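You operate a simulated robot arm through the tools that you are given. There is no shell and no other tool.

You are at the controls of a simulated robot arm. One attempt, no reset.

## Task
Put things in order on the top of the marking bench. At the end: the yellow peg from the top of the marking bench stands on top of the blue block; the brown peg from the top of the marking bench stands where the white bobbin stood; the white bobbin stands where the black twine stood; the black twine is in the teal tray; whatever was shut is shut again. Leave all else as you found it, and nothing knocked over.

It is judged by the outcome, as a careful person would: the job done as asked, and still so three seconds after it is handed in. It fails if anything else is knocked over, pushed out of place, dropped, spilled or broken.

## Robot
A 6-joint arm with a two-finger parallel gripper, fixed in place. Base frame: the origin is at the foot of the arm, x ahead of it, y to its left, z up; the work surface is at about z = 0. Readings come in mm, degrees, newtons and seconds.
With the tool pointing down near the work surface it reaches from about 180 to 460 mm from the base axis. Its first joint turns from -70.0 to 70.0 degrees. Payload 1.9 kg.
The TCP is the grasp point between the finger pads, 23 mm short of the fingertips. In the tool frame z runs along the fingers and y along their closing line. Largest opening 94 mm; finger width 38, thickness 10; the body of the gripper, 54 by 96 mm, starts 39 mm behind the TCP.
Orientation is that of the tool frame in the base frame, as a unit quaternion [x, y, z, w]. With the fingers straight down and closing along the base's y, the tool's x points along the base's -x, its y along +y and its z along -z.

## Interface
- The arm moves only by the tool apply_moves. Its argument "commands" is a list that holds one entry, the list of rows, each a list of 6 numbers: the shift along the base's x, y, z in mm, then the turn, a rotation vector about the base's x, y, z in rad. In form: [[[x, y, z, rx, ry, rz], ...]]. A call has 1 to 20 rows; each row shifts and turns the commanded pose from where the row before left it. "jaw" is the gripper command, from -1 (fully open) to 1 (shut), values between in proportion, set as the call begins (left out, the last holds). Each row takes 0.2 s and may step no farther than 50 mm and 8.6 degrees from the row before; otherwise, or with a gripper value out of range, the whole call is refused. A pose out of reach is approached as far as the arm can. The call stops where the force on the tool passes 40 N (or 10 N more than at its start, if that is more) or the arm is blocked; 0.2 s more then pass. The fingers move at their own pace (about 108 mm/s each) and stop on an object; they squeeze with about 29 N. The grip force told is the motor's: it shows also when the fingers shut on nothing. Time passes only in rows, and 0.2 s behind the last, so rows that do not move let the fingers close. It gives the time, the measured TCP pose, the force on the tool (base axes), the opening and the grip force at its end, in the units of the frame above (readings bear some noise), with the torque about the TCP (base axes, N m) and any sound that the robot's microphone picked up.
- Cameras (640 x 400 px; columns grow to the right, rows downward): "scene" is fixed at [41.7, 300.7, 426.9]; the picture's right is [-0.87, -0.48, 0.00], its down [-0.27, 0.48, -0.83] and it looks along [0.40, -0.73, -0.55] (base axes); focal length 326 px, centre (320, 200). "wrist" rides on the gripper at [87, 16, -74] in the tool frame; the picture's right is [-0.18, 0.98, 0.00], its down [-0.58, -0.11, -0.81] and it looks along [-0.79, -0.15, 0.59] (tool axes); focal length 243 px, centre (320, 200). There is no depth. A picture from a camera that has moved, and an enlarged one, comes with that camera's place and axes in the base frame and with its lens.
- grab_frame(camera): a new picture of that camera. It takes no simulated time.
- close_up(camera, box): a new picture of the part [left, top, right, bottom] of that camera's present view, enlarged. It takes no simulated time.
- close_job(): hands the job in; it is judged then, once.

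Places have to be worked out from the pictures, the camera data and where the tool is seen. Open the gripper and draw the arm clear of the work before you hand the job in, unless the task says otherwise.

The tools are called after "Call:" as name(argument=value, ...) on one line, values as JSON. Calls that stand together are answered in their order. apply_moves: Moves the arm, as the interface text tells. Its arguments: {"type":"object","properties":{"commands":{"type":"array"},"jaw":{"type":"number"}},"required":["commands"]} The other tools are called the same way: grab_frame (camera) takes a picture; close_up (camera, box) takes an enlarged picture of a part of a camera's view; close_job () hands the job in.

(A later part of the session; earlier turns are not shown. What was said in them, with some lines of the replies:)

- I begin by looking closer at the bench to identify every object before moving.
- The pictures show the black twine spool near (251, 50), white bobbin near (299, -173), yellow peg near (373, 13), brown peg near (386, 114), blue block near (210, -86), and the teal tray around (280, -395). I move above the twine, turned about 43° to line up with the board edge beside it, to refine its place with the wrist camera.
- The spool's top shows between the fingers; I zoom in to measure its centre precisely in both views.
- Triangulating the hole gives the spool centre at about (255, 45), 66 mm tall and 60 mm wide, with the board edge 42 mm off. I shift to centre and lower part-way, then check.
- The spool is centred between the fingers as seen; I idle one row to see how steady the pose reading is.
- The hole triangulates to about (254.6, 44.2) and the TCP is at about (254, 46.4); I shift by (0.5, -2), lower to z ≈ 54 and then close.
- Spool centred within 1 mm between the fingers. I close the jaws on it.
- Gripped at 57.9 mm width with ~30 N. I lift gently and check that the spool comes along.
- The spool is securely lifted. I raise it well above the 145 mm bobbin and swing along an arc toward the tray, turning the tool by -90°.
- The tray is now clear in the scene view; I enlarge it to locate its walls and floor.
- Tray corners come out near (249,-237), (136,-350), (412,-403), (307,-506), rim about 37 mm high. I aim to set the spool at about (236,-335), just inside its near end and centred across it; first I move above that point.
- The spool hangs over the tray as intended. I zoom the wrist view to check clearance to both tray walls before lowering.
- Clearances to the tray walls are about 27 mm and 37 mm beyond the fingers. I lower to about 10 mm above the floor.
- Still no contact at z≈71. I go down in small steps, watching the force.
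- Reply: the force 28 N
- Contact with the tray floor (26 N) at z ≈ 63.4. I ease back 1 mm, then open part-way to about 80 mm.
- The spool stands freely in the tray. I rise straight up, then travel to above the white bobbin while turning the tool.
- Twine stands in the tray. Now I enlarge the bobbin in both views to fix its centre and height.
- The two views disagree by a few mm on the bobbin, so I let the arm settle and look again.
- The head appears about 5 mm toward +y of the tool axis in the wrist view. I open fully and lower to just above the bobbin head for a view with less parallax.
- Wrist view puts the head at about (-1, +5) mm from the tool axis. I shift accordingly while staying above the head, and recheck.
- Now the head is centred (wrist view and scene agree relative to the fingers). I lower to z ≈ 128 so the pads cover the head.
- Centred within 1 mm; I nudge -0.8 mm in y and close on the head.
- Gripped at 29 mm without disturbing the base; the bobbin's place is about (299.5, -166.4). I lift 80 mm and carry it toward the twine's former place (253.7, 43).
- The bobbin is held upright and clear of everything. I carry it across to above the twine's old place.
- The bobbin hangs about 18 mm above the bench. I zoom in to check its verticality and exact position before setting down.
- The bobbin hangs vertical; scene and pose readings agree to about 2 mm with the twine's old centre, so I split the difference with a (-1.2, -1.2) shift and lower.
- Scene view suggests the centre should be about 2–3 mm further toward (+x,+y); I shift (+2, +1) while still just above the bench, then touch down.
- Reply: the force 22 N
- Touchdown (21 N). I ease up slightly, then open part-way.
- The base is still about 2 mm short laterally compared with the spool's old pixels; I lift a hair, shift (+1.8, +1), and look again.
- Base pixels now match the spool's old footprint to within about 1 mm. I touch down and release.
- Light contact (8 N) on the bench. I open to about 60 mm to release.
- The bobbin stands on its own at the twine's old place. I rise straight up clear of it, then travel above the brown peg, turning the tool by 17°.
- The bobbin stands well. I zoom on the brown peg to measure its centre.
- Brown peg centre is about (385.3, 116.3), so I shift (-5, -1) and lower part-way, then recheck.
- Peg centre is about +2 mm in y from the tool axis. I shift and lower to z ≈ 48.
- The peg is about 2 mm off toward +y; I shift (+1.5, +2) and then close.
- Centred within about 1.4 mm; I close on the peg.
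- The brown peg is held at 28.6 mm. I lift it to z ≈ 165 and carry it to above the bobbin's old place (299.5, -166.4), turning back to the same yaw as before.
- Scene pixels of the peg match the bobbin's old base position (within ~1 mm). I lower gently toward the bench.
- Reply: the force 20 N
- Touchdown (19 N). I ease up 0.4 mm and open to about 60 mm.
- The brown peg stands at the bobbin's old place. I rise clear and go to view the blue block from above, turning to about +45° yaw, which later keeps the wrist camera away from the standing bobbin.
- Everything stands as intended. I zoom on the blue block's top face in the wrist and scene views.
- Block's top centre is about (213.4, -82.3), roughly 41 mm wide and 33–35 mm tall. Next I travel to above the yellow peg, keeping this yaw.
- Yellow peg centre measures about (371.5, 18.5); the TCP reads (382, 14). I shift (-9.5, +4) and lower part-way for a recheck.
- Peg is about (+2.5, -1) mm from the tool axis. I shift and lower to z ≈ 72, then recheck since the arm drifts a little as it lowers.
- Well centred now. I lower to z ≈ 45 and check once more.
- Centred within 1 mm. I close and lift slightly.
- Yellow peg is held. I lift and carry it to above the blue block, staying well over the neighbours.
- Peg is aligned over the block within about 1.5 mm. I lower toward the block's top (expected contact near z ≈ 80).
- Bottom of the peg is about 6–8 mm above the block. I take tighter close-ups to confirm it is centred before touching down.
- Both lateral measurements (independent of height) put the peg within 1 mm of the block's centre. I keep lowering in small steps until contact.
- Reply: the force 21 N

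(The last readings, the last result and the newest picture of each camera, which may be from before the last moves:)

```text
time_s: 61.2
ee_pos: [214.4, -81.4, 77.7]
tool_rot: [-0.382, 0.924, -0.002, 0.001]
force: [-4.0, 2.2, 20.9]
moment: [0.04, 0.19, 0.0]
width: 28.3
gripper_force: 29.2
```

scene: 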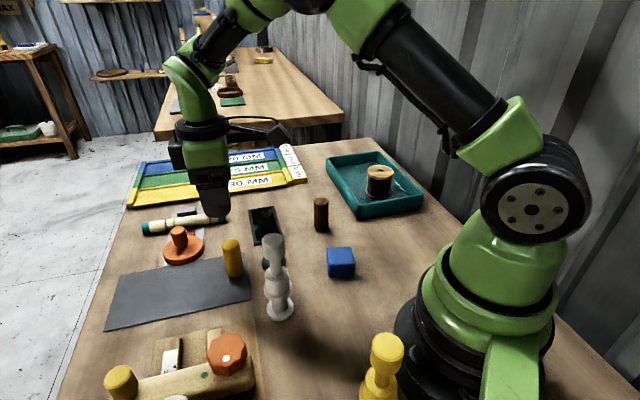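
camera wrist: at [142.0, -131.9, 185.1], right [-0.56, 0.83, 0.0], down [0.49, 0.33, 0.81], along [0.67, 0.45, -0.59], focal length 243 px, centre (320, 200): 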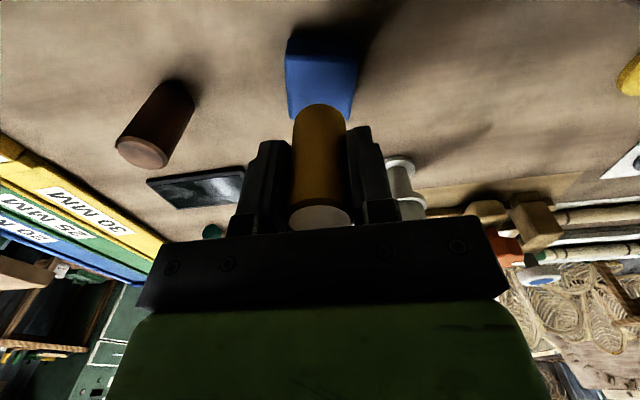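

Contact with the block top (21 N). I ease up 0.4 mm and open to about 60 mm.

Call:
apply_moves(commands=[[[0, 0, 0.4, 0, 0, 0], [0, 0, 0, 0, 0, 0]]])

Call:
apply_moves(commands=[[[0, 0, 0, 0, 0, 0], [0, 0, 0, 0, 0, 0]]], jaw=-0.3)

Call:
close_up(camera="scene", box=[280, 185, 400, 295])

Call:
grab_frame(camera="wrist")

```text
time_s: 61.8
ee_pos: [214.1, -81.9, 77.6]
tool_rot: [-0.383, 0.924, -0.001, 0.002]
force: [0.8, -2.2, 6.5]
moment: [-0.06, -0.05, 0.01]
width: 28.4
gripper_force: 29.1
```

```text
time_s: 62.4
ee_pos: [214.3, -81.5, 77.5]
tool_rot: [-0.382, 0.924, 0.0, 0.0]
force: [-0.9, 0.7, 0.2]
moment: [0.02, 0.01, -0.01]
width: 61.0
gripper_force: 0.0
```

```text
3.64 times, centred on (340, 240) of scene
camera zoom: at [41.7, 300.7, 426.9], right [-0.87, -0.48, 0.0], down [-0.27, 0.48, -0.83], along [0.4, -0.73, -0.55], focal length 1186 px, centre (247, 54)
```

zoom: 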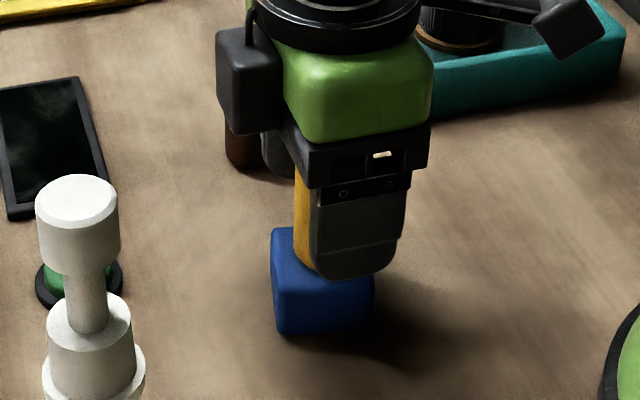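

```text
taken
camera wrist: at [142.0, -131.1, 152.2], right [-0.56, 0.83, 0.0], down [0.49, 0.33, 0.81], along [0.67, 0.45, -0.59], focal length 243 px, centre (320, 200)
```

wrist: 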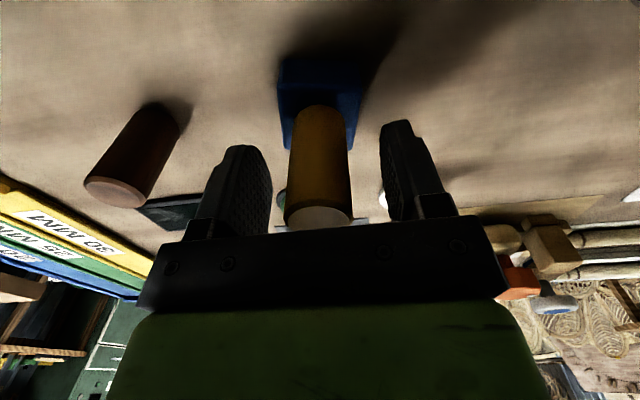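

The yellow peg stands free on the block. I rise slowly straight up, then higher, and inspect everything.

Call:
apply_moves(commands=[[[0, 0, 10, 0, 0, 0], [0, 0, 20, 0, 0, 0], [0, 0, 40, 0, 0, 0], [0, 0, 50, 0, 0, 0], [0, 0, 50, 0, 0, 0], [0, 0, 0, 0, 0, 0]]])

Call:
grab_frame(camera="scene")

Call:
grab_frame(camera="wrist")

Call:
close_up(camera="scene", box=[220, 150, 440, 330])

```text
time_s: 63.8
ee_pos: [215.3, -80.3, 248.2]
tool_rot: [-0.383, 0.924, -0.002, 0.001]
force: [-0.2, 0.5, 0.3]
moment: [0.01, 0.0, 0.03]
width: 61.0
gripper_force: 0.1
```

```text
taken
```

scene: 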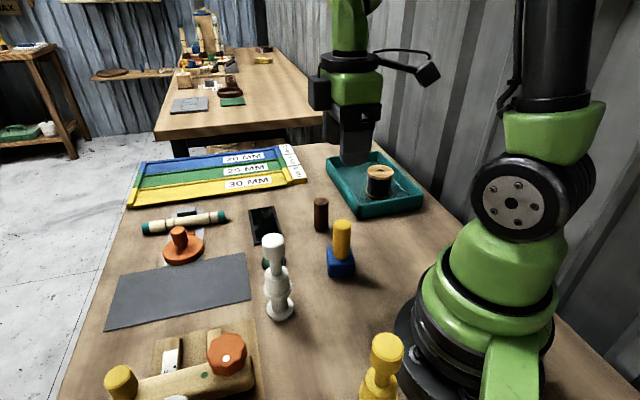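

```text
taken
camera wrist: at [142.9, -129.6, 323.7], right [-0.56, 0.83, 0.0], down [0.49, 0.34, 0.81], along [0.67, 0.45, -0.59], focal length 243 px, centre (320, 200)
```

wrist: 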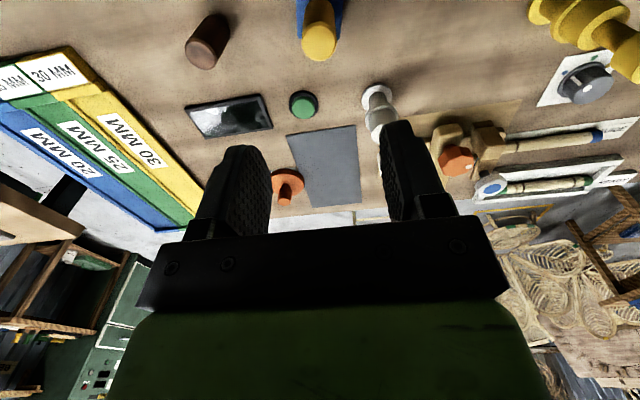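

```text
2.22 times, centred on (330, 240) of scene
camera zoom: at [41.7, 300.7, 426.9], right [-0.87, -0.48, 0.0], down [-0.27, 0.48, -0.83], along [0.4, -0.73, -0.55], focal length 725 px, centre (298, 111)
```

zoom: 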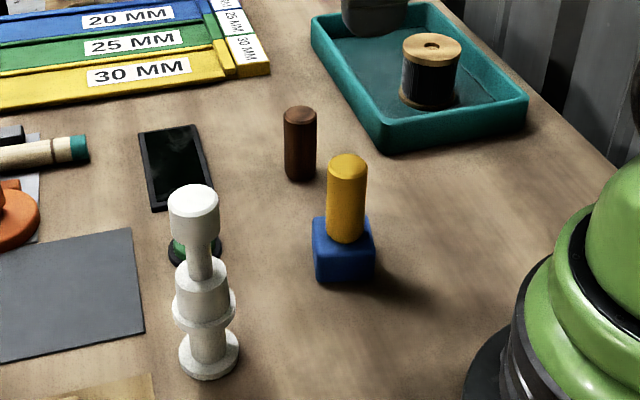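

Everything stands where it should: yellow peg on the blue block, brown peg at the bobbin's place, bobbin at the twine's place, twine in the tray, all else untouched. I open the gripper and return the arm to its starting pose, well clear.

Call:
apply_moves(commands=[[[3.5, -4.5, 0, 0, 0, -0.13], [3.5, -4.5, 0, 0, 0, -0.13], [3.5, -4.5, 0, 0, 0, -0.13], [3.5, -4.5, 0, 0, 0, -0.13], [3.5, -4.5, 0, 0, 0, -0.13], [3.5, -4.5, 0, 0, 0, -0.13], [0, 0, 0, 0, 0, 0], [0, 0, 0, 0, 0, 0], [0, 0, 0, 0, 0, 0]]], jaw=-1)

Call:
grab_frame(camera="scene")

Call:
close_up(camera="scene", box=[220, 150, 440, 330])

```text
time_s: 65.8
ee_pos: [235.0, -110.2, 246.9]
tool_rot: [-0.001, 1.0, -0.001, 0.0]
force: [-0.4, -0.7, -0.5]
moment: [-0.02, -0.05, 0.01]
width: 94.0
gripper_force: 0.1
```

```text
taken
```

scene: 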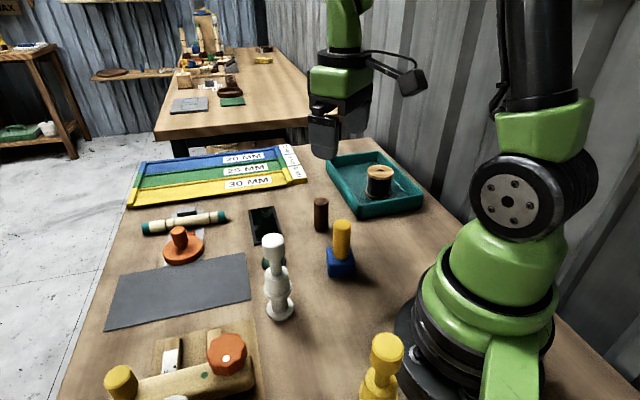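

```text
2.22 times, centred on (330, 240) of scene
camera zoom: at [41.7, 300.7, 426.9], right [-0.87, -0.48, 0.0], down [-0.27, 0.48, -0.83], along [0.4, -0.73, -0.55], focal length 725 px, centre (298, 111)
```

zoom: 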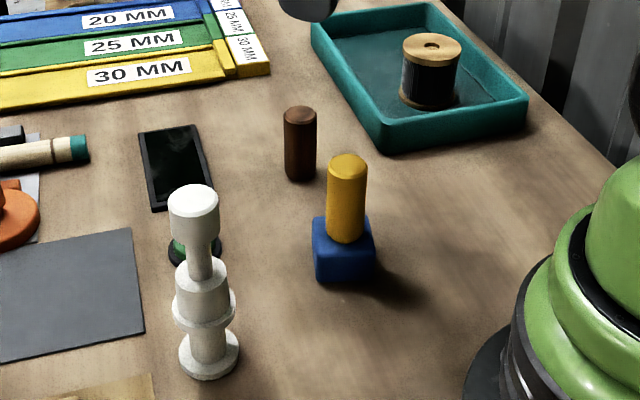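

The final pictures show all four items in their places and stable, with the gripper open and the arm clear. I hand the job in.

Call:
close_job()

```text
The job is handed in.
```

The job is handed in, and in the last pictures everything was in its place and standing.

- **Yellow peg:** it stands on top of the blue block, within about 2 mm of the centre.
- **Brown peg:** it stands where the white bobbin was, within about 1 mm by the camera views.
- **White bobbin:** it stands where the black twine was. The camera views put it about 1–3 mm from the old spot.
- **Black twine:** it stands upright in the teal tray, near the front end.

I opened nothing, so there was nothing to shut again. Nothing else was touched or knocked over. The gripper is open and the arm is back at about its starting position, clear of the bench.
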